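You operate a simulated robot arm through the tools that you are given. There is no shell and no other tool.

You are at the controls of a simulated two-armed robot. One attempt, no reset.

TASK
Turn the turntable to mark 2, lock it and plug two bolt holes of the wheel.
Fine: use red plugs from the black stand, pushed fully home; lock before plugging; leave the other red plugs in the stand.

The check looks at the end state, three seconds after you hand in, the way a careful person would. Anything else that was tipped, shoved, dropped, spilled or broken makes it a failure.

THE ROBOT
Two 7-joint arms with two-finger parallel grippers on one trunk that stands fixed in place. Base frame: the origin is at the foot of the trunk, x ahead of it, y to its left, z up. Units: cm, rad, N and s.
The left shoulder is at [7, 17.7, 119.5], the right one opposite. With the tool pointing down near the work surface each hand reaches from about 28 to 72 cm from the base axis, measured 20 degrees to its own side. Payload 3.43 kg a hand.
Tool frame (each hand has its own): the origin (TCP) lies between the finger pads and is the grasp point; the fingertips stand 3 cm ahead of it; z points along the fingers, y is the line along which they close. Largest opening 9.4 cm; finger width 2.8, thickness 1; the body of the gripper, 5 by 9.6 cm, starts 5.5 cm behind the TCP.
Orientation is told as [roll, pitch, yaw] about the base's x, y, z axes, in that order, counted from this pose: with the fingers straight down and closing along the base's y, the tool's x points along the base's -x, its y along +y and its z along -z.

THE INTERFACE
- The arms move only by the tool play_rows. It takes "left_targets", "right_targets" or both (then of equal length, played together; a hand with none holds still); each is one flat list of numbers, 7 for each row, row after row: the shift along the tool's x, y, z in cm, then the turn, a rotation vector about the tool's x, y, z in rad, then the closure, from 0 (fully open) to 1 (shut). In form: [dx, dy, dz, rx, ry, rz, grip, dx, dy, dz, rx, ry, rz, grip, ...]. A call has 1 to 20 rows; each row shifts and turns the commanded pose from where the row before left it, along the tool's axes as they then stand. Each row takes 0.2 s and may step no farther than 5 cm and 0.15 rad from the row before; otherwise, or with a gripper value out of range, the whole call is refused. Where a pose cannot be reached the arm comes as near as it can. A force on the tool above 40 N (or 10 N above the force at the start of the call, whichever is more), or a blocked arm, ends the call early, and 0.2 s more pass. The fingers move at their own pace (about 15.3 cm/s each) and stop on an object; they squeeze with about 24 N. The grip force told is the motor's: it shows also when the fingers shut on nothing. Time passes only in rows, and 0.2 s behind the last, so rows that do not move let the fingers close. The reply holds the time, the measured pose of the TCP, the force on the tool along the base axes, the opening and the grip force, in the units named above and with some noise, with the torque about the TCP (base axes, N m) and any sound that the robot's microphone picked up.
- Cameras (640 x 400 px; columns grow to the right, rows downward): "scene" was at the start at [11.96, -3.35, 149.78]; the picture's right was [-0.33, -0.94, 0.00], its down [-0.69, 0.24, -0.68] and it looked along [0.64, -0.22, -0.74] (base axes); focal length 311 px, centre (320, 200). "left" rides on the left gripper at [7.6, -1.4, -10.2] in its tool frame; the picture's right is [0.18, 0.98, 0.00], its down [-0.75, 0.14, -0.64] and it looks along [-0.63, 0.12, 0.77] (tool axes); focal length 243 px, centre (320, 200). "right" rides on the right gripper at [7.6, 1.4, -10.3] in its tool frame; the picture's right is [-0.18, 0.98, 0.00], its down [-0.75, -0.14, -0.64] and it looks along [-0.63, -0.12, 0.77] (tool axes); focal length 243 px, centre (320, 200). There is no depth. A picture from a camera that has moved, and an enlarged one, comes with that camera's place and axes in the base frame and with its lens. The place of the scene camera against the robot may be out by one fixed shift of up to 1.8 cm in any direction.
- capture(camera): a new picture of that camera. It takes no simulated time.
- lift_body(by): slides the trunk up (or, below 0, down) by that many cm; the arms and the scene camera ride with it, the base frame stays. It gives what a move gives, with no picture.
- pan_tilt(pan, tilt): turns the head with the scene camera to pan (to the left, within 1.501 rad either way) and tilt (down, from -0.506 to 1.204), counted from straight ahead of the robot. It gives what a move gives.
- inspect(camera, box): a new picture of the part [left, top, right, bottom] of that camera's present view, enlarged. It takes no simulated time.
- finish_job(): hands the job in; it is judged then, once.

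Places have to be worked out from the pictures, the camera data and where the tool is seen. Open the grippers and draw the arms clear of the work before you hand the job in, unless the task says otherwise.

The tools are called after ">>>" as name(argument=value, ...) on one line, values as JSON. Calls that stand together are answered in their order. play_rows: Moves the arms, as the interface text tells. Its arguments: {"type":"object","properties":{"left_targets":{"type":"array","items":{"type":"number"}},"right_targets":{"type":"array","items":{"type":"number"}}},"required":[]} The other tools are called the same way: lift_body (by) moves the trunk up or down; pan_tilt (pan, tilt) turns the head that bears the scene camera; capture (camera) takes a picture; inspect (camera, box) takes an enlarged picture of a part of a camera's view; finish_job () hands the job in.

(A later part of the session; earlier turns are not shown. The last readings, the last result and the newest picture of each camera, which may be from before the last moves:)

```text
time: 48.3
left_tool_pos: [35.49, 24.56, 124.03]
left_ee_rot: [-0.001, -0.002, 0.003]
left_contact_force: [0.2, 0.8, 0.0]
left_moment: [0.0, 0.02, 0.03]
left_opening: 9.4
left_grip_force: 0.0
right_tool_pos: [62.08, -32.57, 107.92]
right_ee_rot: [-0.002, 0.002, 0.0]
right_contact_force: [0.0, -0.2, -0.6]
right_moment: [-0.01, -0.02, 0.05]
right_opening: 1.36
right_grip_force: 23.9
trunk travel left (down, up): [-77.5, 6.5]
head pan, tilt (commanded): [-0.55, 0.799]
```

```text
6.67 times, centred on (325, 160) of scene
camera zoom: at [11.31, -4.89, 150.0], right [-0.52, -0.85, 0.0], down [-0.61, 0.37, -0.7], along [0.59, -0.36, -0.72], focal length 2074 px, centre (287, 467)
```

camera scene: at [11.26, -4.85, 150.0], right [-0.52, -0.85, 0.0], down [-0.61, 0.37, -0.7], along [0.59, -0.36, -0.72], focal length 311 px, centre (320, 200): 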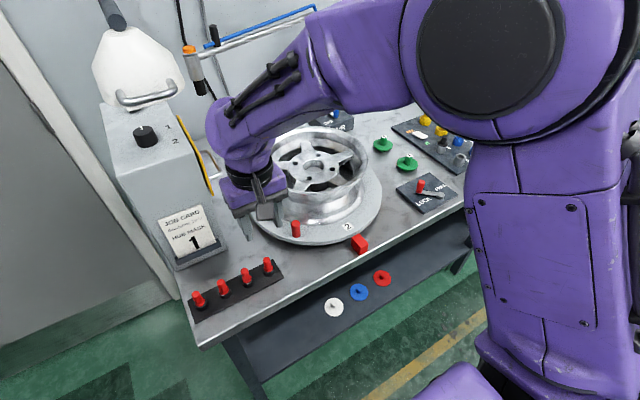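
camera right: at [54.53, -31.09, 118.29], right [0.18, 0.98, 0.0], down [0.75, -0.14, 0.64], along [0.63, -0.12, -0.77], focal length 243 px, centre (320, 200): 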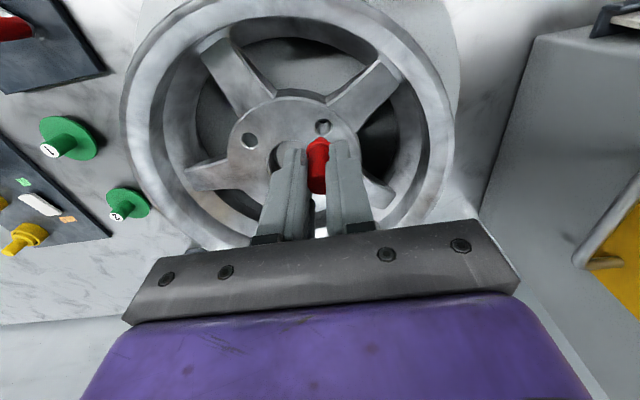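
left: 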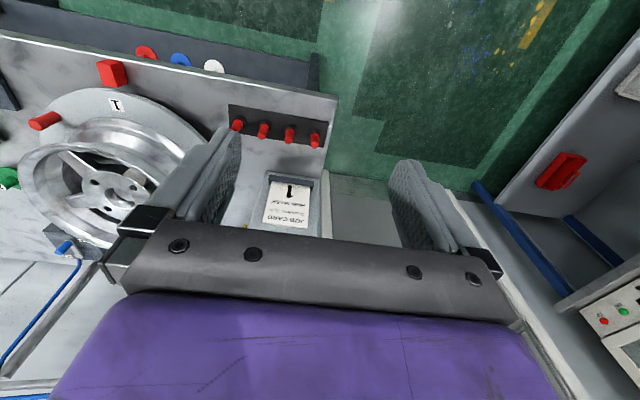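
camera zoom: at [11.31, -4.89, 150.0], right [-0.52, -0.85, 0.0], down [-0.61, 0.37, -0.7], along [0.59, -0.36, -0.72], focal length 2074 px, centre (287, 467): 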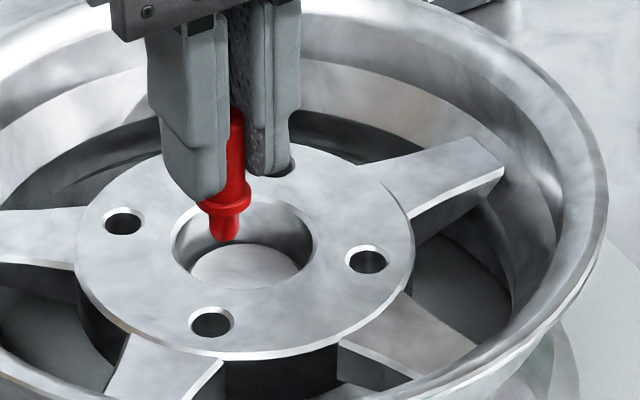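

Both cameras agree that the hub face is at z≈97.1, hole H1 is at about (63.5,-32.4) and H2 at about (63.5,-39.5), 7.1 cm apart. I bring the pin over H1 and lower to just above it for a close comparison.

>>> play_rows(right_targets=[-1.42, 0.17, 1, 0, 0, 0, 1, 0, 0, 1.7, 0, 0, 0, 1, 0, 0, 1.7, 0, 0, 0, 1, 0, 0, 0, 0, 0, 0, 1])

>>> inspect(camera="right", box=[260, 110, 380, 210])

>>> inspect(camera="scene", box=[285, 130, 365, 190])

```text
time: 49.3
left_tool_pos: [35.54, 24.48, 124.11]
left_ee_rot: [-0.002, -0.002, 0.002]
left_contact_force: [0.1, -0.4, -0.4]
left_moment: [0.01, -0.02, -0.01]
left_opening: 9.39
left_grip_force: 0.1
right_tool_pos: [63.5, -32.49, 103.47]
right_ee_rot: [-0.002, 0.001, 0.0]
right_contact_force: [-0.5, 0.0, 0.4]
right_moment: [-0.05, 0.03, 0.0]
right_opening: 1.41
right_grip_force: 24.1
trunk travel left (down, up): [-77.5, 6.5]
head pan, tilt (commanded): [-0.55, 0.799]
```

```text
4.00 times, centred on (320, 160) of right
camera zoom: at [56.0, -31.04, 113.76], right [0.18, 0.98, 0.0], down [0.75, -0.14, 0.64], along [0.63, -0.12, -0.77], focal length 970 px, centre (320, 360)
```

zoom: 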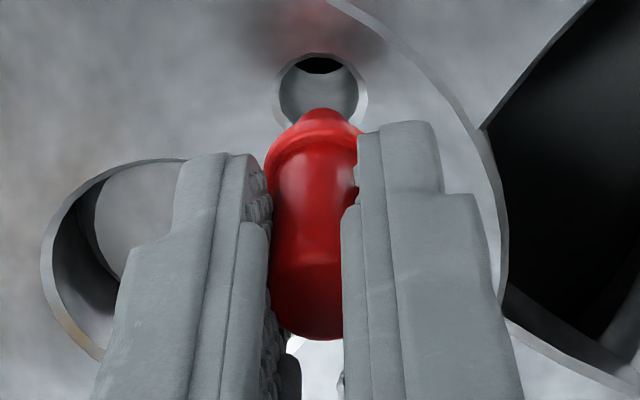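

```text
6.67 times, centred on (325, 160) of scene
camera zoom: at [11.39, -4.95, 149.99], right [-0.52, -0.85, 0.0], down [-0.61, 0.37, -0.7], along [0.59, -0.36, -0.72], focal length 2074 px, centre (287, 467)
```

zoom: 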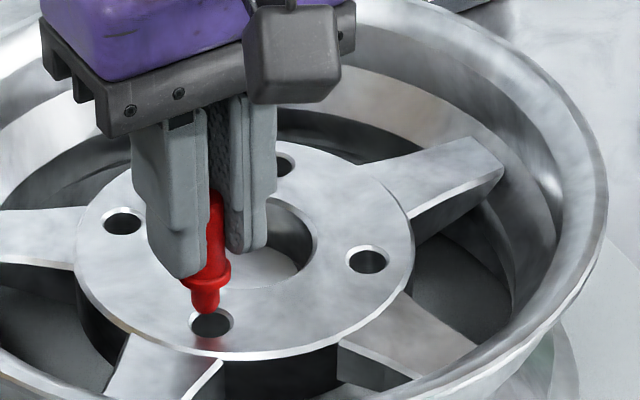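

The hole sits slightly toward the robot from the pin: combining both views, the pin is about 0.35 cm too far in +x. I correct that, lower a little, and look again.

>>> play_rows(right_targets=[0.33, 0, 0.2, 0, 0, 0, 1, 0, 0, 0.2, 0, 0, 0, 1, 0, 0, 0, 0, 0, 0, 1])

>>> inspect(camera="right", box=[280, 110, 360, 170])

>>> inspect(camera="scene", box=[290, 155, 340, 190])

```text
time: 50.1
left_tool_pos: [35.43, 24.4, 123.83]
left_ee_rot: [-0.001, -0.002, 0.003]
left_contact_force: [0.4, -0.3, -0.1]
left_moment: [0.02, -0.02, 0.01]
left_opening: 9.43
left_grip_force: 0.0
right_tool_pos: [63.19, -32.51, 103.14]
right_ee_rot: [-0.001, 0.0, 0.0]
right_contact_force: [-0.4, -0.8, 0.8]
right_moment: [0.0, 0.02, 0.0]
right_opening: 1.4
right_grip_force: 23.8
trunk travel left (down, up): [-77.5, 6.5]
head pan, tilt (commanded): [-0.55, 0.799]
```

```text
6.67 times, centred on (320, 140) of right
camera zoom: at [55.64, -31.06, 113.42], right [0.18, 0.98, 0.0], down [0.75, -0.14, 0.64], along [0.63, -0.12, -0.77], focal length 1618 px, centre (320, 600)
```

zoom: 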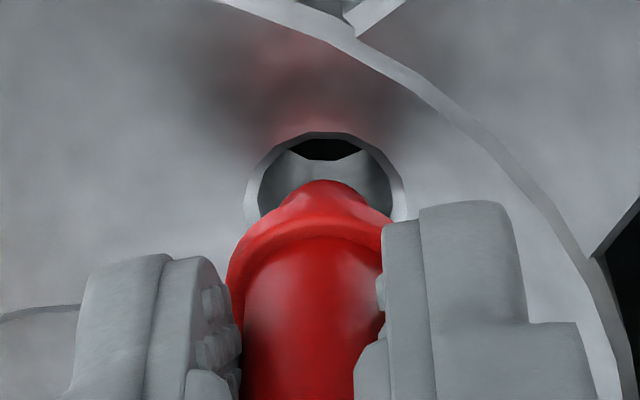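

```text
11.43 times, centred on (315, 172) of scene
camera zoom: at [11.34, -4.94, 149.99], right [-0.52, -0.85, 0.0], down [-0.61, 0.37, -0.7], along [0.59, -0.36, -0.72], focal length 3555 px, centre (377, 514)
```

zoom: 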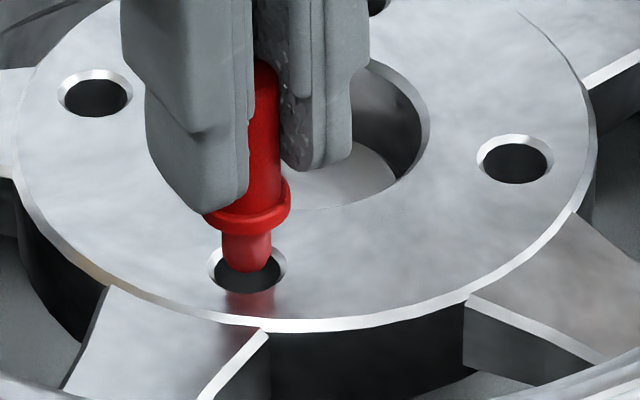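

Both close-ups show the pin tip centred over the hole to within about 0.1 cm. I lower slowly and watch the forces.

>>> play_rows(right_targets=[0, 0.04, 0.2, 0, 0, 0, 1, 0, 0, 0.2, 0, 0, 0, 1, 0, 0, 0.2, 0, 0, 0, 1, 0, 0, 0.2, 0, 0, 0, 1])

>>> inspect(camera="scene", box=[290, 155, 340, 190])

>>> inspect(camera="right", box=[280, 110, 360, 170])

```text
time: 51.1
left_tool_pos: [35.49, 24.44, 123.96]
left_ee_rot: [-0.001, -0.002, 0.003]
left_contact_force: [0.1, -0.4, -0.5]
left_moment: [0.01, 0.0, -0.01]
left_opening: 9.39
left_grip_force: 0.0
right_tool_pos: [63.2, -32.44, 102.29]
right_ee_rot: [-0.003, 0.0, 0.0]
right_contact_force: [-0.4, -0.1, -1.0]
right_moment: [0.0, -0.03, 0.0]
right_opening: 1.4
right_grip_force: 23.9
trunk travel left (down, up): [-77.5, 6.5]
head pan, tilt (commanded): [-0.55, 0.799]
```

```text
11.43 times, centred on (315, 172) of scene
camera zoom: at [11.36, -4.95, 149.99], right [-0.52, -0.85, 0.0], down [-0.61, 0.37, -0.7], along [0.59, -0.36, -0.72], focal length 3555 px, centre (377, 514)
```

zoom: 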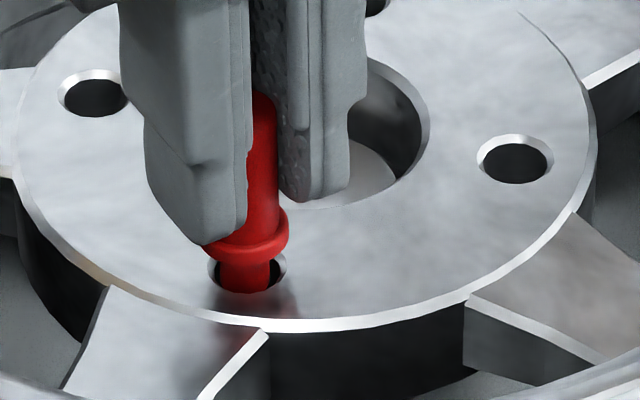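

```text
6.67 times, centred on (320, 140) of right
camera zoom: at [55.65, -31.0, 112.57], right [0.18, 0.98, 0.0], down [0.75, -0.14, 0.64], along [0.63, -0.12, -0.77], focal length 1618 px, centre (320, 600)
```

zoom: 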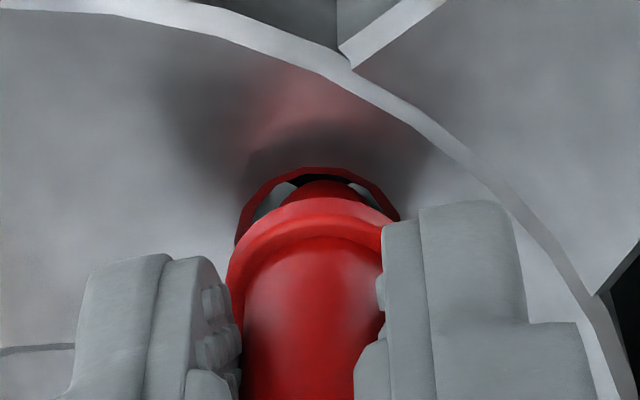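

The pin is entering the hole with no contact force. I keep lowering in small steps toward seating.

>>> play_rows(right_targets=[0, 0, 0.2, 0, 0, 0, 1, 0, 0, 0.2, 0, 0, 0, 1, 0, 0, 0.2, 0, 0, 0, 1, 0, 0, 0.15, 0, 0, 0, 1])

>>> inspect(camera="scene", box=[290, 155, 340, 190])

```text
time: 52.1
left_tool_pos: [35.42, 24.41, 123.86]
left_ee_rot: [-0.003, -0.001, 0.004]
left_contact_force: [-0.3, 0.1, 1.1]
left_moment: [0.0, -0.01, -0.01]
left_opening: 9.4
left_grip_force: 0.0
right_tool_pos: [63.2, -32.42, 101.54]
right_ee_rot: [0.001, 0.001, 0.0]
right_contact_force: [0.2, 0.6, -0.4]
right_moment: [-0.01, -0.01, 0.01]
right_opening: 1.41
right_grip_force: 23.5
trunk travel left (down, up): [-77.5, 6.5]
head pan, tilt (commanded): [-0.55, 0.799]
```

```text
11.43 times, centred on (315, 172) of scene
camera zoom: at [11.36, -4.95, 149.99], right [-0.52, -0.85, 0.0], down [-0.61, 0.37, -0.7], along [0.59, -0.36, -0.72], focal length 3555 px, centre (377, 514)
```

zoom: 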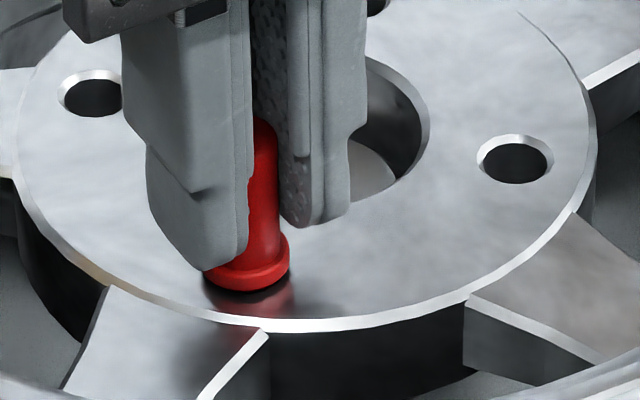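

The flange is only a few millimetres above the hub. I lower the rest in 0.1 cm steps until it seats.

>>> play_rows(right_targets=[0, 0, 0.1, 0, 0, 0, 1, 0, 0, 0.1, 0, 0, 0, 1, 0, 0, 0.1, 0, 0, 0, 1])

>>> inspect(camera="scene", box=[290, 155, 340, 190])

```text
time: 52.9
left_tool_pos: [35.43, 24.46, 124.0]
left_ee_rot: [-0.004, -0.003, 0.003]
left_contact_force: [0.1, -0.1, 0.1]
left_moment: [-0.02, 0.0, 0.0]
left_opening: 9.38
left_grip_force: 0.0
right_tool_pos: [63.13, -32.44, 101.33]
right_ee_rot: [-0.002, 0.002, -0.001]
right_contact_force: [1.2, -0.7, 3.3]
right_moment: [0.02, -0.05, 0.02]
right_opening: 1.4
right_grip_force: 23.9
trunk travel left (down, up): [-77.5, 6.5]
head pan, tilt (commanded): [-0.55, 0.799]
```

```text
11.43 times, centred on (315, 172) of scene
camera zoom: at [11.3, -4.91, 150.01], right [-0.52, -0.85, 0.0], down [-0.61, 0.37, -0.7], along [0.59, -0.36, -0.72], focal length 3555 px, centre (377, 514)
```

zoom: 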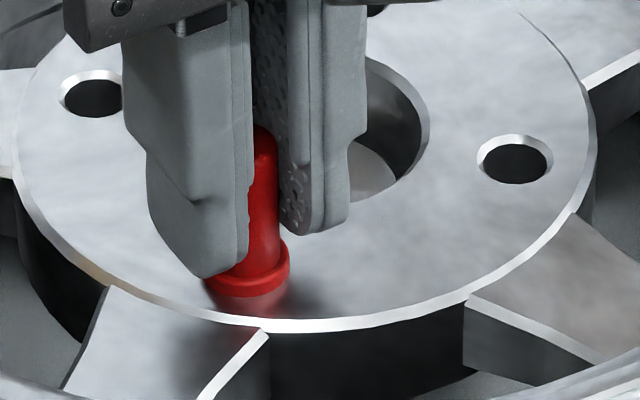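

Contact is beginning (3.3 N upward). I press a bit further to make sure the flange is home.

>>> play_rows(right_targets=[0, 0, 0.1, 0, 0, 0, 1, 0, 0, 0.1, 0, 0, 0, 1, 0, 0, 0, 0, 0, 0, 1])

>>> inspect(camera="scene", box=[290, 155, 340, 190])

```text
time: 53.7
left_tool_pos: [35.2, 24.48, 124.08]
left_ee_rot: [-0.004, -0.004, 0.003]
left_contact_force: [-0.3, -0.3, 0.2]
left_moment: [-0.01, -0.03, -0.04]
left_opening: 9.42
left_grip_force: 0.0
right_tool_pos: [63.22, -32.46, 101.34]
right_ee_rot: [-0.002, -0.004, -0.001]
right_contact_force: [4.4, -3.0, 17.1]
right_moment: [-0.08, -0.23, 0.0]
right_opening: 1.35
right_grip_force: 24.3
trunk travel left (down, up): [-77.5, 6.5]
head pan, tilt (commanded): [-0.55, 0.799]
```

```text
11.43 times, centred on (315, 172) of scene
camera zoom: at [11.17, -4.85, 150.03], right [-0.52, -0.85, 0.0], down [-0.61, 0.37, -0.7], along [0.6, -0.36, -0.72], focal length 3555 px, centre (377, 514)
```

zoom: 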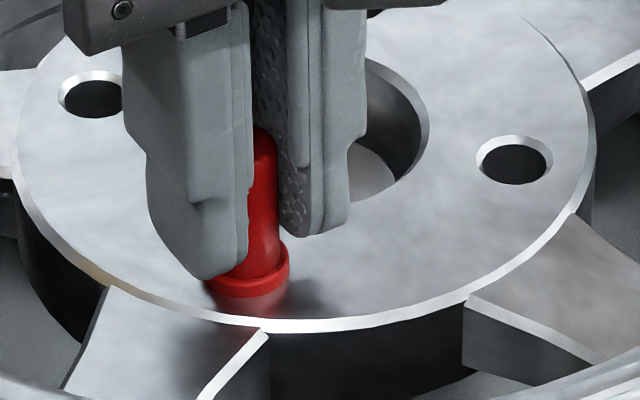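

The push is resisted at 17 N with the tool no longer descending, and the flange meets its own reflection, so it is seated. I open the fingers and rise, then check.

>>> play_rows(right_targets=[0, 0, -0.05, 0, 0, 0, 0.8, 0, 0, -0.05, 0, 0, 0, 0.65, 0, 0, 0, 0, 0, 0, 0.6, 0, 0, -1.5, 0, 0, 0, 0.6, 0, 0, -2.5, 0, 0, 0, 0.6, 0, 0, -3, 0, 0, 0, 0.6])

>>> inspect(camera="scene", box=[290, 155, 340, 190])

>>> inspect(camera="right", box=[230, 80, 390, 200])

```text
time: 55.1
left_tool_pos: [35.47, 24.52, 124.04]
left_ee_rot: [-0.002, -0.002, 0.003]
left_contact_force: [-0.2, 0.4, -1.0]
left_moment: [0.03, -0.01, 0.0]
left_opening: 9.37
left_grip_force: 0.0
right_tool_pos: [63.11, -32.42, 108.29]
right_ee_rot: [0.0, -0.001, 0.0]
right_contact_force: [-1.2, -0.3, -0.2]
right_moment: [-0.03, -0.01, -0.02]
right_opening: 3.77
right_grip_force: 0.1
trunk travel left (down, up): [-77.5, 6.5]
head pan, tilt (commanded): [-0.55, 0.799]
```

```text
11.43 times, centred on (315, 172) of scene
camera zoom: at [11.29, -4.91, 149.99], right [-0.52, -0.85, 0.0], down [-0.61, 0.37, -0.7], along [0.59, -0.36, -0.72], focal length 3555 px, centre (377, 514)
```

zoom: 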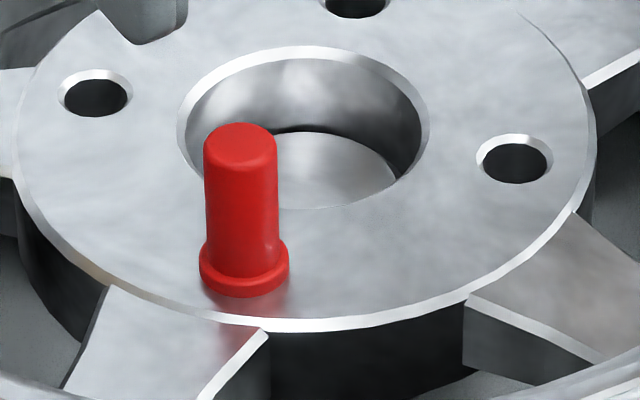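

```text
3.33 times, centred on (310, 140) of right
camera zoom: at [55.54, -30.96, 118.51], right [0.18, 0.98, 0.0], down [0.75, -0.14, 0.64], along [0.63, -0.12, -0.77], focal length 809 px, centre (353, 400)
```

zoom: 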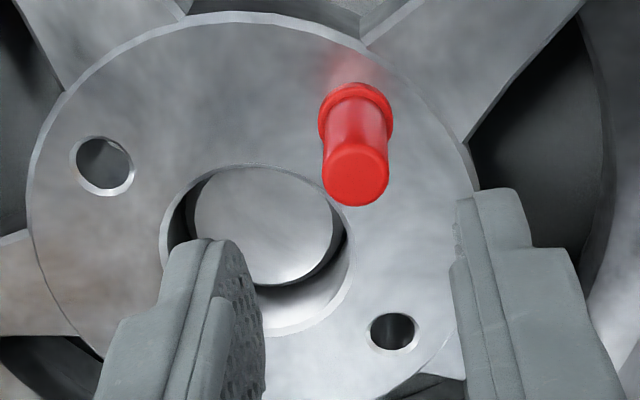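

The first plug is upright and flush on the hub. I go back to the stand for plug B.

>>> play_rows(right_targets=[1.829, 3.343, 0, 0, 0, 0, 0.6, 1.829, 3.343, 0, 0, 0, 0, 0.6, 1.829, 3.343, 0, 0, 0, 0, 0.6, 1.829, 3.343, 0, 0, 0, 0, 0.6, 1.829, 3.343, 0, 0, 0, 0, 0.6, 1.829, 3.343, 0, 0, 0, 0, 0.6, 1.829, 3.343, 0, 0, 0, 0, 0.6, 0, 0, 3.1, 0, 0, 0, 0.6, 0, 0, 3.1, 0, 0, 0, 0.6, 0, 0, 3.1, 0, 0, 0, 0.6, 0, 0, 0, 0, 0, 0, 0.6])

>>> inspect(camera="right", box=[240, 60, 400, 180])

>>> capture(camera="scene")

```text
time: 57.5
left_tool_pos: [35.4, 24.52, 123.87]
left_ee_rot: [-0.001, -0.001, 0.003]
left_contact_force: [-0.2, -0.2, -0.8]
left_moment: [-0.01, -0.01, -0.01]
left_opening: 9.41
left_grip_force: 0.1
right_tool_pos: [50.3, -9.15, 98.91]
right_ee_rot: [-0.002, 0.0, 0.0]
right_contact_force: [1.0, -1.2, -0.9]
right_moment: [-0.02, -0.01, 0.0]
right_opening: 3.76
right_grip_force: 0.1
trunk travel left (down, up): [-77.5, 6.5]
head pan, tilt (commanded): [-0.55, 0.799]
```

```text
3.33 times, centred on (320, 120) of right
camera zoom: at [42.76, -7.64, 109.1], right [0.18, 0.98, 0.0], down [0.75, -0.14, 0.64], along [0.63, -0.12, -0.77], focal length 809 px, centre (320, 467)
```

zoom: 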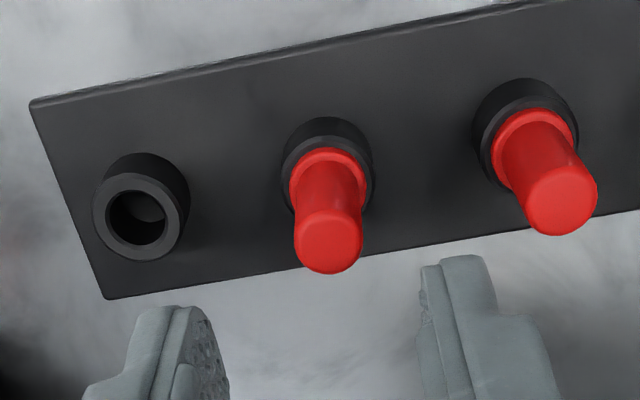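

```text
taken
camera scene: at [11.33, -4.93, 149.99], right [-0.52, -0.85, 0.0], down [-0.61, 0.37, -0.7], along [0.59, -0.36, -0.72], focal length 311 px, centre (320, 200)
```

scene: 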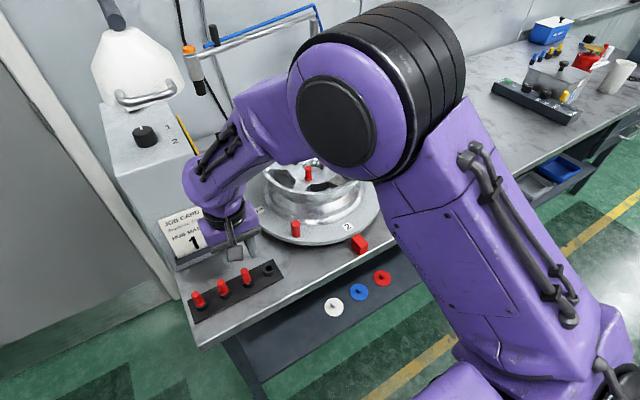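

Plug B is 0.2 cm to the +y side of the tool axis. I correct for that and lower to the same grip height as before.

>>> play_rows(right_targets=[0.08, 0.2, 2.15, 0, 0, 0, 0.6, 0, 0, 2.15, 0, 0, 0, 0.6, 0, 0, 2.2, 0, 0, 0, 0.6, 0, 0, 0, 0, 0, 0, 0.6])

>>> inspect(camera="right", box=[240, 80, 400, 220])

```text
time: 58.5
left_tool_pos: [35.37, 24.54, 123.84]
left_ee_rot: [-0.003, -0.002, 0.003]
left_contact_force: [1.0, -0.4, -0.8]
left_moment: [0.01, 0.0, -0.02]
left_opening: 9.41
left_grip_force: 0.0
right_tool_pos: [50.3, -8.81, 92.36]
right_ee_rot: [-0.003, -0.001, 0.0]
right_contact_force: [0.2, -0.7, 0.9]
right_moment: [0.02, -0.04, 0.02]
right_opening: 3.79
right_grip_force: 0.0
trunk travel left (down, up): [-77.5, 6.5]
head pan, tilt (commanded): [-0.55, 0.799]
```

```text
2.86 times, centred on (320, 150) of right
camera zoom: at [42.69, -7.47, 102.61], right [0.18, 0.98, 0.0], down [0.75, -0.14, 0.64], along [0.63, -0.12, -0.77], focal length 693 px, centre (320, 343)
```

zoom: 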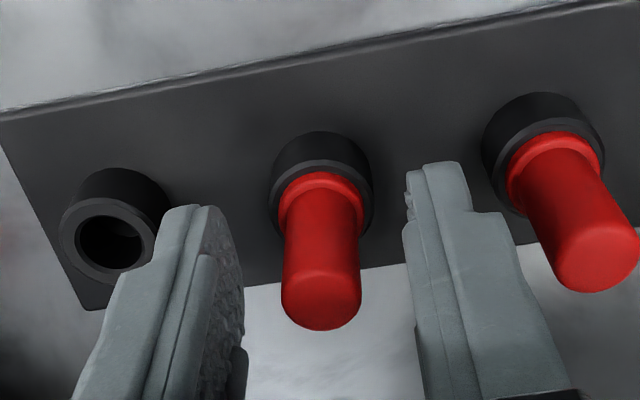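

Plug B is centred between the fingers. I close on it and lift straight up.

>>> play_rows(right_targets=[0, 0, 0, 0, 0, 0, 0.75, 0, 0, 0, 0, 0, 0, 1, 0, 0, 0, 0, 0, 0, 1, 0, 0, 0, 0, 0, 0, 1, 0, 0, -0.7, 0, 0, 0, 1, 0, 0, -1, 0, 0, 0, 1, 0, 0, -1.5, 0, 0, 0, 1, 0, 0, -2.5, 0, 0, 0, 1, 0, 0, -3, 0, 0, 0, 1, 0, 0, -3.5, 0, 0, 0, 1, 0, 0, -3.5, 0, 0, 0, 1])

>>> capture(camera="right")

>>> inspect(camera="right", box=[270, 110, 370, 210])

```text
time: 60.9
left_tool_pos: [35.44, 24.49, 124.06]
left_ee_rot: [-0.001, -0.004, 0.004]
left_contact_force: [0.3, 0.4, -0.7]
left_moment: [0.02, 0.01, -0.01]
left_opening: 9.4
left_grip_force: 0.0
right_tool_pos: [50.16, -8.91, 108.0]
right_ee_rot: [-0.003, -0.001, 0.001]
right_contact_force: [0.0, -0.2, -0.2]
right_moment: [0.04, -0.03, 0.01]
right_opening: 1.19
right_grip_force: 23.9
trunk travel left (down, up): [-77.5, 6.5]
head pan, tilt (commanded): [-0.55, 0.799]
```

```text
taken
camera right: at [42.62, -7.49, 118.31], right [0.18, 0.98, 0.0], down [0.75, -0.14, 0.64], along [0.63, -0.12, -0.77], focal length 243 px, centre (320, 200)
```

right: 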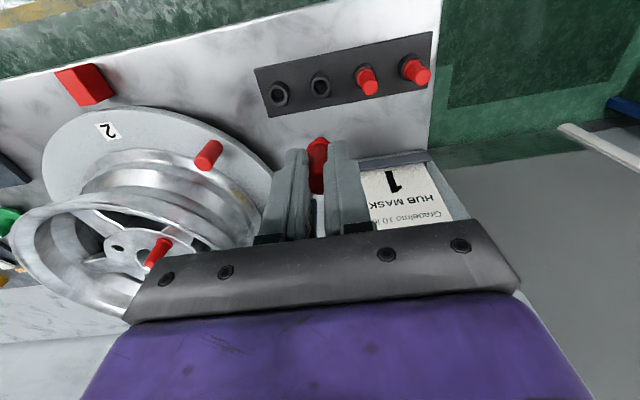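

```text
4.00 times, centred on (320, 160) of right
camera zoom: at [42.62, -7.49, 118.31], right [0.18, 0.98, 0.0], down [0.75, -0.14, 0.64], along [0.63, -0.12, -0.77], focal length 970 px, centre (320, 360)
```

zoom: 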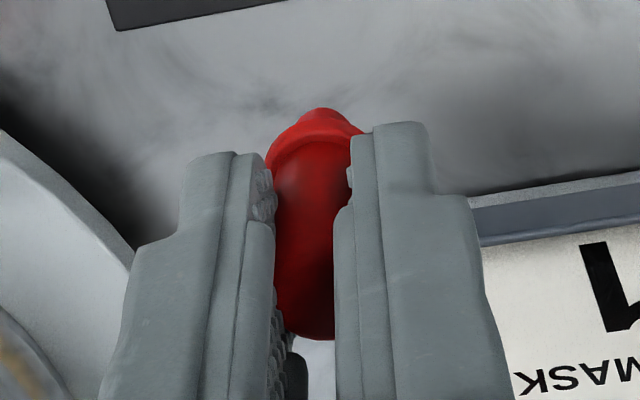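

The second plug is held just like the first. I carry it above hole H2 at about (63.4,-39.5), a little higher to clear the first plug.

>>> play_rows(right_targets=[0, 0, -2, 0, 0, 0, 1, -1.444, -3.4, 0, 0, 0, 0, 1, -1.444, -3.4, 0, 0, 0, 0, 1, -1.444, -3.4, 0, 0, 0, 0, 1, -1.444, -3.4, 0, 0, 0, 0, 1, -1.444, -3.4, 0, 0, 0, 0, 1, -1.444, -3.4, 0, 0, 0, 0, 1, -1.444, -3.4, 0, 0, 0, 0, 1, -1.444, -3.4, 0, 0, 0, 0, 1, -1.444, -3.4, 0, 0, 0, 0, 1, 0, 0, 2.5, 0, 0, 0, 1, 0, 0, 2.5, 0, 0, 0, 1, 0, 0, 1.2, 0, 0, 0, 1, 0, 0, 0, 0, 0, 0, 1])

>>> inspect(camera="right", box=[260, 100, 380, 200])

>>> inspect(camera="scene", box=[305, 145, 355, 180])

```text
time: 62.6
left_tool_pos: [36.44, 15.92, 120.62]
left_ee_rot: [0.028, 0.139, 0.155]
left_contact_force: [-6.9, 1.7, 2.7]
left_moment: [-0.09, -0.59, 0.1]
left_opening: 9.41
left_grip_force: 0.1
right_tool_pos: [55.96, -33.9, 108.71]
right_ee_rot: [-0.013, 0.038, -0.098]
right_contact_force: [0.2, 2.2, -0.3]
right_moment: [-0.08, -0.01, 0.0]
right_opening: 1.23
right_grip_force: 24.3
trunk travel left (down, up): [-77.5, 6.5]
head pan, tilt (commanded): [-0.55, 0.799]
stopped in row 8 (left hand): the arm was blocked; the commanded pose is now the measured one
```

```text
4.00 times, centred on (320, 150) of right
camera zoom: at [48.98, -31.62, 119.24], right [0.28, 0.96, -0.02], down [0.76, -0.21, 0.61], along [0.59, -0.19, -0.79], focal length 970 px, centre (320, 400)
```

zoom: 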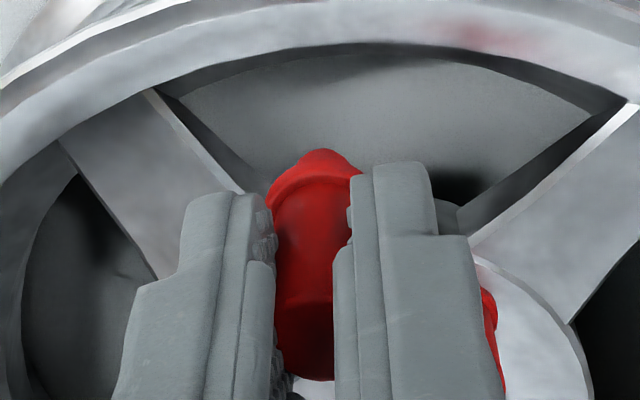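

```text
11.43 times, centred on (330, 162) of scene
camera zoom: at [10.17, -20.44, 149.86], right [-0.65, -0.75, -0.09], down [-0.52, 0.53, -0.67], along [0.55, -0.39, -0.74], focal length 3555 px, centre (206, 629)
```

zoom: 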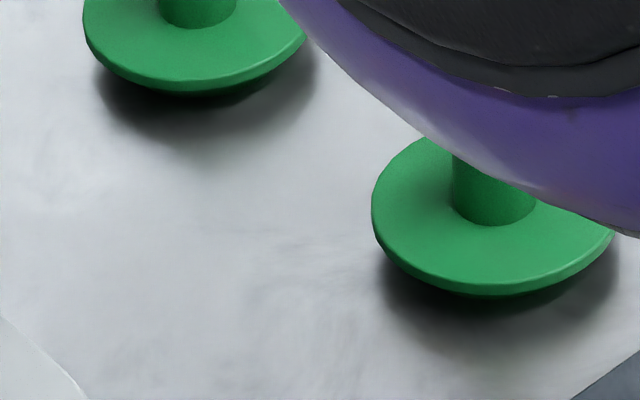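

Something blocked the motion: the left arm was displaced and the scene camera has shifted, so perhaps the arms or body touched. I stop and look before doing anything.

>>> capture(camera="scene")

>>> capture(camera="left")

>>> capture(camera="right")

```text
taken
camera scene: at [10.17, -20.44, 149.86], right [-0.65, -0.75, -0.09], down [-0.52, 0.53, -0.67], along [0.55, -0.39, -0.74], focal length 311 px, centre (320, 200)
```

scene: 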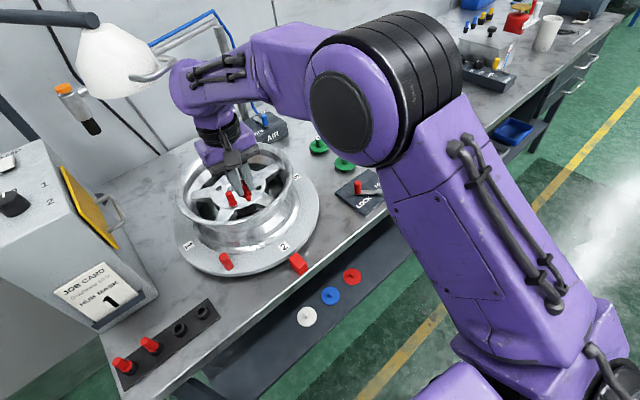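

```text
taken
camera left: at [30.51, 13.37, 131.93], right [-0.33, 0.94, 0.05], down [0.81, 0.25, 0.54], along [0.49, 0.22, -0.84], focal length 243 px, centre (320, 200)
```

left: 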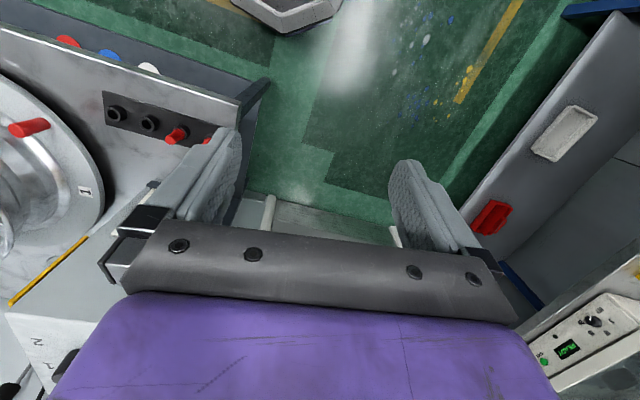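

```text
taken
camera right: at [48.98, -31.62, 119.24], right [0.28, 0.96, -0.02], down [0.76, -0.21, 0.61], along [0.59, -0.19, -0.79], focal length 243 px, centre (320, 200)
```

right: 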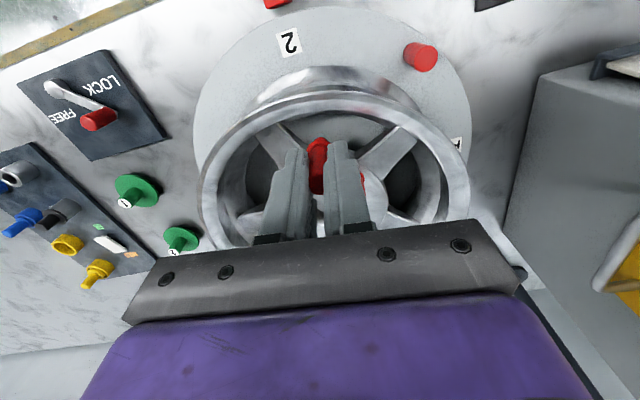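

Nothing on the table seems disturbed and the plug is still held, but the robot body looks displaced sideways. I hold still for a moment and see whether it settles.

>>> play_rows(right_targets=[0, 0, 0, 0, 0, 0, 1, 0, 0, 0, 0, 0, 0, 1])

>>> capture(camera="scene")

```text
time: 62.9
left_tool_pos: [42.13, 16.27, 113.81]
left_ee_rot: [-0.318, 0.355, 0.258]
left_contact_force: [-7.9, -11.4, 6.4]
left_moment: [1.15, -0.63, 0.0]
left_opening: 9.39
left_grip_force: 0.2
right_tool_pos: [54.27, -24.3, 106.48]
right_ee_rot: [0.027, 0.179, -0.094]
right_contact_force: [-3.6, 2.1, 3.5]
right_moment: [-0.27, -0.4, 0.03]
right_opening: 1.18
right_grip_force: 24.1
trunk travel left (down, up): [-77.5, 6.5]
head pan, tilt (commanded): [-0.55, 0.799]
stopped in row 1 (left hand): the arm was blocked; the commanded pose is now the measured one
```

```text
taken
camera scene: at [12.17, -21.75, 150.29], right [-0.85, -0.52, -0.08], down [-0.34, 0.65, -0.68], along [0.4, -0.55, -0.73], focal length 311 px, centre (320, 200)
```

scene: 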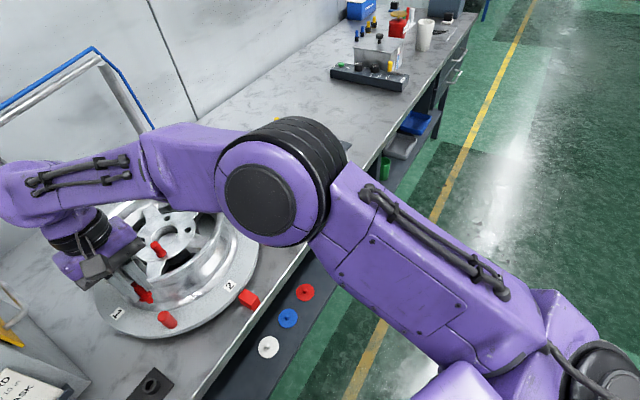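

The body is still swinging. No time passes while I look, so I check both hand cameras to find out what is in contact.

>>> capture(camera="left")

>>> capture(camera="right")

```text
taken
camera left: at [38.05, 17.09, 126.12], right [-0.51, 0.83, -0.22], down [0.79, 0.55, 0.27], along [0.35, -0.04, -0.94], focal length 243 px, centre (320, 200)
```

left: 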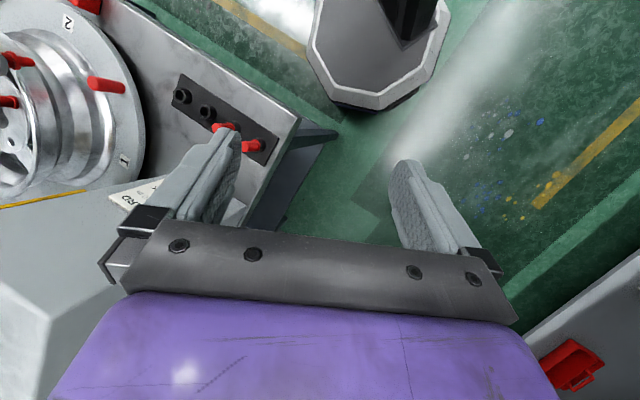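

```text
taken
camera right: at [48.8, -22.6, 117.95], right [0.28, 0.96, -0.01], down [0.84, -0.24, 0.49], along [0.47, -0.14, -0.87], focal length 243 px, centre (320, 200)
```

right: 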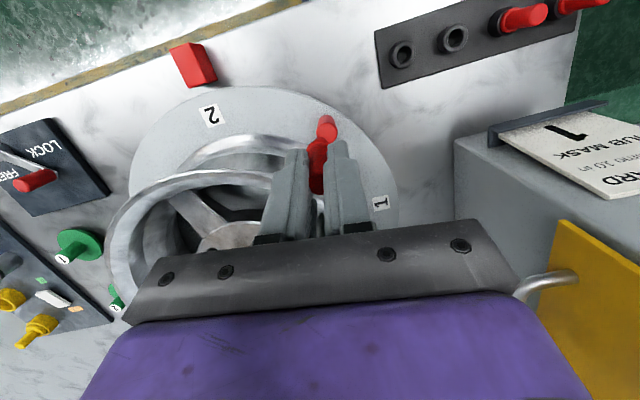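

The foot plate is in place, but the trunk is swaying and both hands drift with it; nothing on the table has been touched. I ease both hands upward a little so they stay clear while it settles.

>>> play_rows(left_targets=[0.5, 0, -1, 0, 0, 0, 0, 0.5, 0, -1, 0, 0, 0, 0], right_targets=[0, 0, -1, 0, 0, 0, 1, 0, 0, -1, 0, 0, 0, 1])

>>> capture(camera="scene")

>>> capture(camera="right")

>>> capture(camera="left")

```text
time: 63.3
left_tool_pos: [36.81, 23.28, 118.45]
left_ee_rot: [-0.001, 0.549, 0.865]
left_contact_force: [-3.9, -1.6, 3.2]
left_moment: [0.21, -0.34, 0.08]
left_opening: 9.4
left_grip_force: 0.1
left hand out of reach, approached as far as the arm can: row 1
right_tool_pos: [65.73, -16.53, 102.5]
right_ee_rot: [-0.246, 0.275, -0.092]
right_contact_force: [72.2, -122.3, 206.9]
right_moment: [21.07, -2.31, -3.36]
right_opening: 1.29
right_grip_force: 23.6
trunk travel left (down, up): [-77.5, 6.5]
head pan, tilt (commanded): [-0.55, 0.799]
stopped in row 1 (left hand): the arm was blocked; the commanded pose is now the measured one
```

```text
taken
camera scene: at [27.35, -17.26, 150.89], right [-0.74, -0.67, 0.01], down [-0.52, 0.56, -0.64], along [0.42, -0.48, -0.77], focal length 311 px, centre (320, 200)
```

scene: 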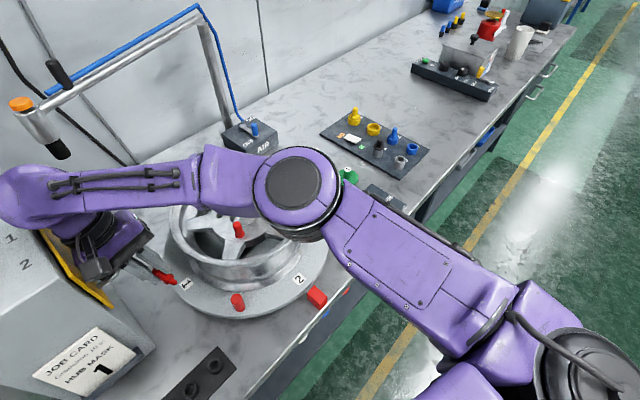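

```text
taken
camera right: at [61.45, -12.21, 113.73], right [0.2, 0.94, -0.28], down [0.9, -0.06, 0.43], along [0.38, -0.34, -0.86], focal length 243 px, centre (320, 200)
```

right: 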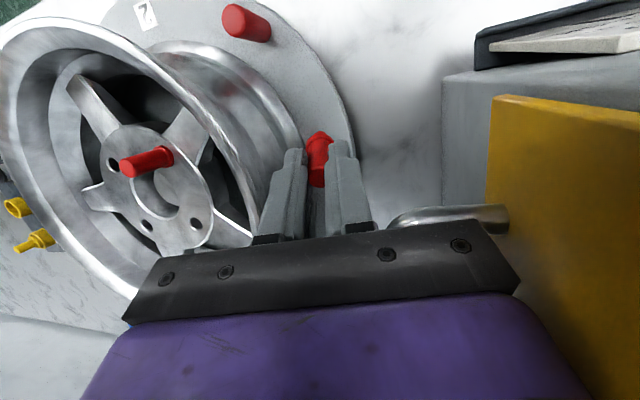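

```text
taken
camera left: at [36.91, 21.61, 131.23], right [-0.85, 0.52, 0.09], down [0.53, 0.84, 0.15], along [0.0, 0.18, -0.98], focal length 243 px, centre (320, 200)
```

left: 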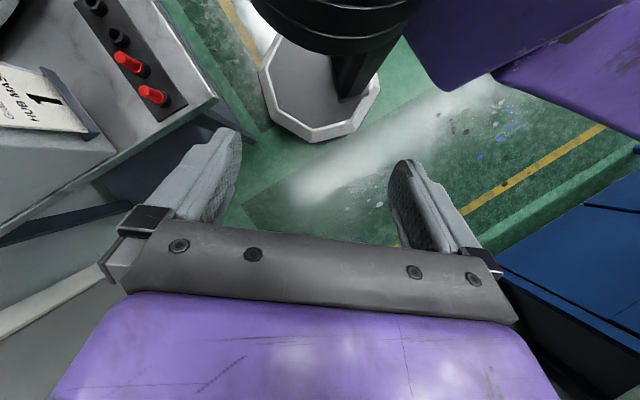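

The right gripper is now pressed against the handle of the card machine (about 200 N) because the body swung. I move the right hand away from it, up and to -y, and leave the left hand holding where it is.

>>> play_rows(right_targets=[0, -1.5, -2, 0, 0, 0, 1, 0, -1.5, -2, 0, 0, 0, 1])

>>> capture(camera="scene")

>>> capture(camera="right")

>>> capture(camera="left")

```text
time: 63.6
left_tool_pos: [33.75, 20.74, 117.28]
left_ee_rot: [0.087, 0.383, 0.839]
left_contact_force: [-1.0, 4.2, 1.7]
left_moment: [-0.29, -0.22, 0.16]
left_opening: 9.39
left_grip_force: 0.1
right_tool_pos: [48.27, -12.36, 102.4]
right_ee_rot: [-0.258, 0.105, 0.012]
right_contact_force: [-17.4, -28.5, -45.9]
right_moment: [0.5, -1.11, 0.17]
right_opening: 1.08
right_grip_force: 24.0
trunk travel left (down, up): [-77.5, 6.5]
head pan, tilt (commanded): [-0.55, 0.799]
stopped in row 1 (left hand): the arm was blocked; the commanded pose is now the measured one
```

```text
taken
camera scene: at [11.67, -24.34, 149.71], right [-0.84, -0.54, -0.1], down [-0.35, 0.65, -0.67], along [0.43, -0.53, -0.73], focal length 311 px, centre (320, 200)
```

scene: 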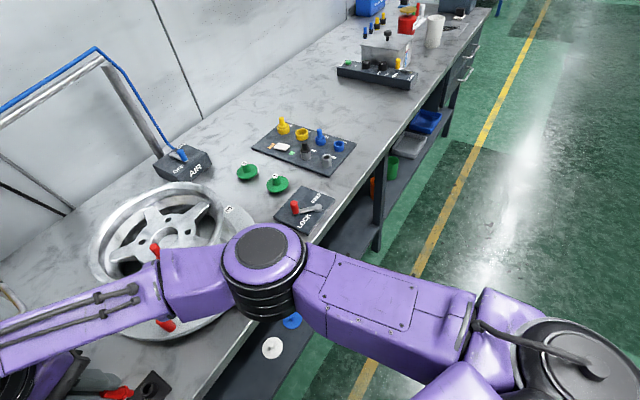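

```text
taken
camera right: at [41.64, -8.34, 112.72], right [0.15, 0.95, -0.27], down [0.82, 0.04, 0.57], along [0.56, -0.3, -0.77], focal length 243 px, centre (320, 200)
```

right: 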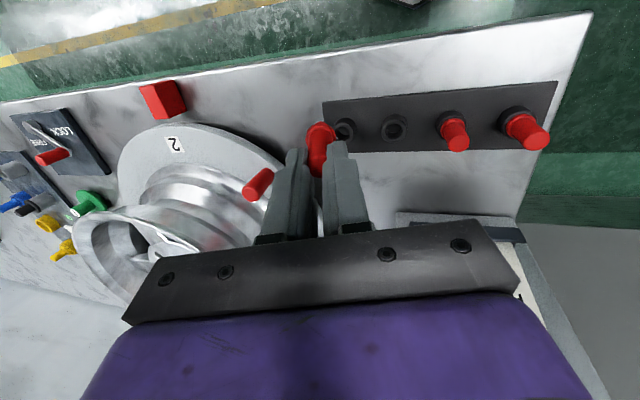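

```text
taken
camera left: at [33.12, 16.77, 129.62], right [-0.82, 0.55, 0.15], down [0.57, 0.76, 0.32], along [0.07, 0.35, -0.94], focal length 243 px, centre (320, 200)
```

left: 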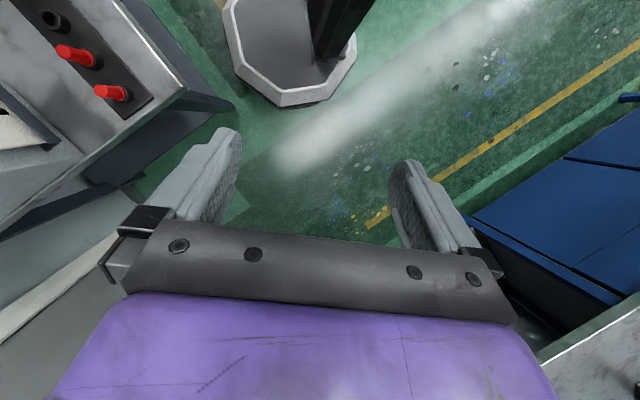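

The right hand has come free of the machine and is above the stand, though the body is still leaning. I raise the right hand a little and start bringing the left arm back toward its comfortable starting area, since it is the arm reported as blocked.

>>> play_rows(left_targets=[0, -1, 0, 0, 0, 0, 0], right_targets=[0, 0, -2, 0, 0, 0, 1])

>>> capture(camera="scene")

>>> capture(camera="right")

```text
time: 63.8
left_tool_pos: [41.81, 41.68, 118.82]
left_ee_rot: [0.13, 0.48, 1.358]
left_contact_force: [5.2, -7.1, -10.5]
left_moment: [0.1, 0.58, -0.34]
left_opening: 9.43
left_grip_force: 0.0
left hand out of reach, approached as far as the arm can: row 1
right_tool_pos: [53.43, 4.81, 98.48]
right_ee_rot: [-0.165, -0.011, 0.185]
right_contact_force: [-3.4, 0.7, -19.6]
right_moment: [-0.39, -0.23, -0.01]
right_opening: 1.22
right_grip_force: 24.4
trunk travel left (down, up): [-77.5, 6.5]
head pan, tilt (commanded): [-0.55, 0.799]
stopped in row 1 (right hand): the force on the tool passed its limit at 129 N (the readings are from after the stop); the commanded pose is now the measured one
```

```text
taken
camera scene: at [24.67, -12.48, 149.57], right [-0.76, -0.65, 0.02], down [-0.49, 0.55, -0.68], along [0.43, -0.52, -0.74], focal length 311 px, centre (320, 200)
```

scene: 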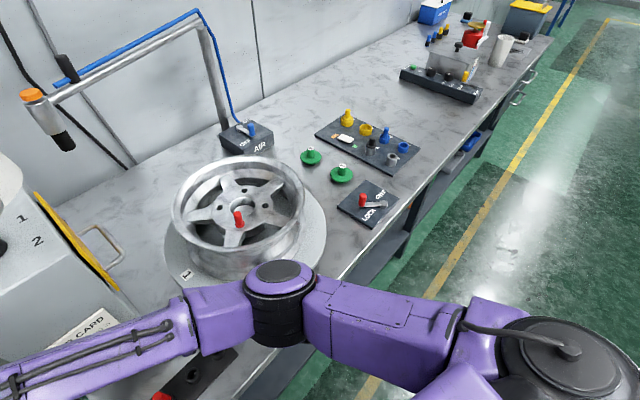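

```text
taken
camera right: at [45.3, 6.3, 108.21], right [0.0, 0.99, -0.16], down [0.74, 0.1, 0.67], along [0.67, -0.12, -0.73], focal length 243 px, centre (320, 200)
```

right: 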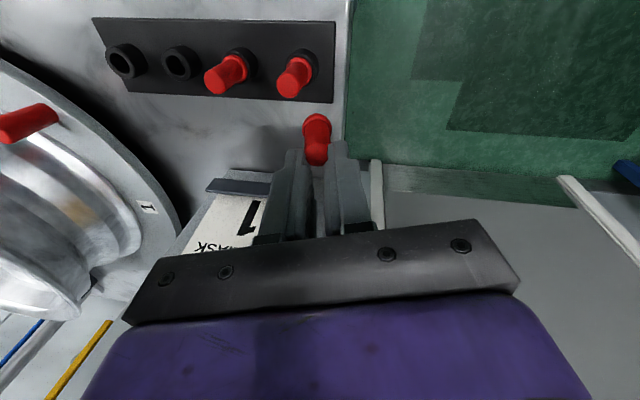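

The swing gets fed each time the command is reset to a momentary reading, so short moves make it worse. I let time pass with both arms holding still, using only a head turn, so that the trunk can settle.

>>> pan_tilt(pan=-0.2, tilt=0.8)

>>> capture(camera="scene")

>>> capture(camera="right")

>>> capture(camera="left")

```text
time: 64.7
left_tool_pos: [7.71, 40.76, 113.84]
left_ee_rot: [0.057, 0.466, 1.288]
left_contact_force: [2.2, -1.5, 2.1]
left_moment: [0.13, 0.14, -0.02]
left_opening: 9.42
left_grip_force: 0.1
right_tool_pos: [31.59, 15.8, 100.65]
right_ee_rot: [-0.234, 0.183, 0.526]
right_contact_force: [4.8, -1.3, 6.5]
right_moment: [0.13, 0.28, -0.06]
right_opening: 1.36
right_grip_force: 24.0
trunk travel left (down, up): [-77.5, 6.5]
head pan, tilt (commanded): [-0.201, 0.799]
```

```text
taken
camera scene: at [4.49, -4.16, 151.18], right [-0.21, -0.98, -0.02], down [-0.67, 0.16, -0.73], along [0.72, -0.13, -0.68], focal length 311 px, centre (320, 200)
```

scene: 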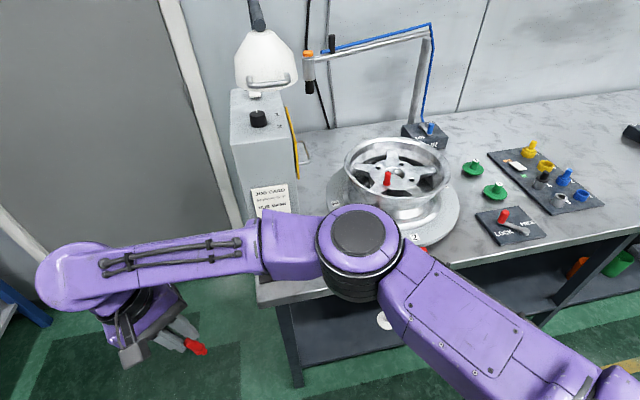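

```text
taken
camera right: at [24.79, 16.11, 111.62], right [-0.36, 0.9, -0.26], down [0.74, 0.44, 0.51], along [0.57, -0.01, -0.82], focal length 243 px, centre (320, 200)
```

right: 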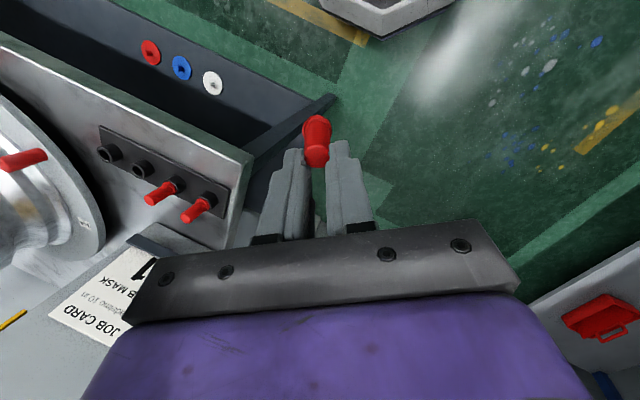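

```text
taken
camera left: at [8.83, 38.05, 126.42], right [-0.98, 0.14, 0.13], down [0.17, 0.96, 0.24], along [-0.09, 0.26, -0.96], focal length 243 px, centre (320, 200)
```

left: 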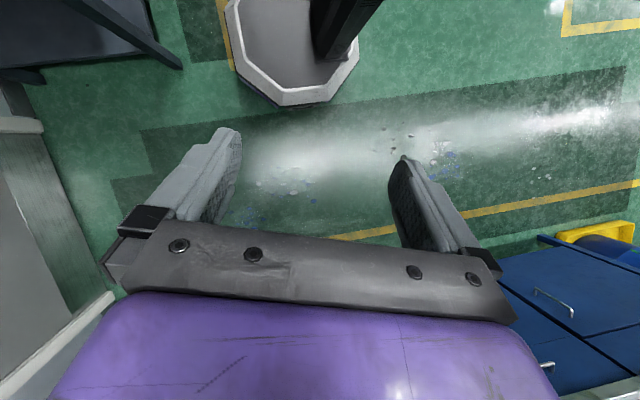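

The body has come back near upright and the forces are small; on the table everything still stands, with the first plug seated. I let it settle further.

>>> pan_tilt(pan=-0.4, tilt=0.8)

>>> capture(camera="scene")

>>> capture(camera="right")

```text
time: 65.4
left_tool_pos: [10.56, 40.38, 113.09]
left_ee_rot: [0.077, 0.47, 1.272]
left_contact_force: [-2.5, 0.2, 1.0]
left_moment: [-0.01, -0.18, 0.1]
left_opening: 9.38
left_grip_force: 0.0
right_tool_pos: [33.42, 16.31, 99.61]
right_ee_rot: [-0.21, 0.202, 0.53]
right_contact_force: [0.5, 0.2, 1.0]
right_moment: [0.01, 0.03, 0.02]
right_opening: 1.36
right_grip_force: 23.8
trunk travel left (down, up): [-77.5, 6.5]
head pan, tilt (commanded): [-0.4, 0.799]
```

```text
taken
camera scene: at [10.43, -5.36, 150.04], right [-0.39, -0.92, -0.02], down [-0.65, 0.29, -0.7], along [0.65, -0.26, -0.71], focal length 311 px, centre (320, 200)
```

scene: 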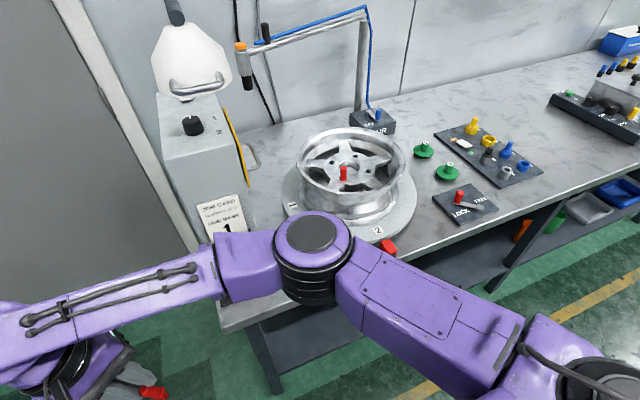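

```text
taken
camera right: at [26.99, 16.44, 110.68], right [-0.37, 0.9, -0.24], down [0.75, 0.44, 0.49], along [0.55, 0.0, -0.84], focal length 243 px, centre (320, 200)
```

right: 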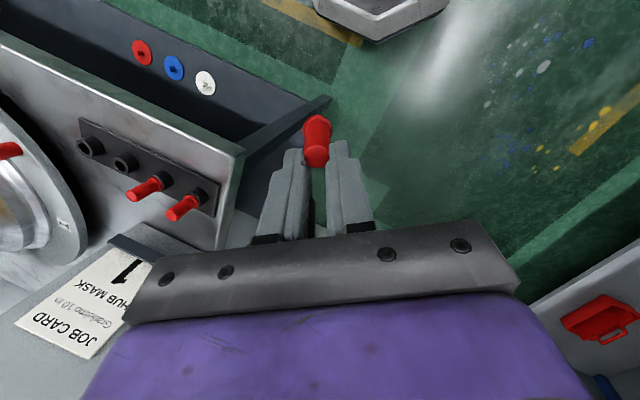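

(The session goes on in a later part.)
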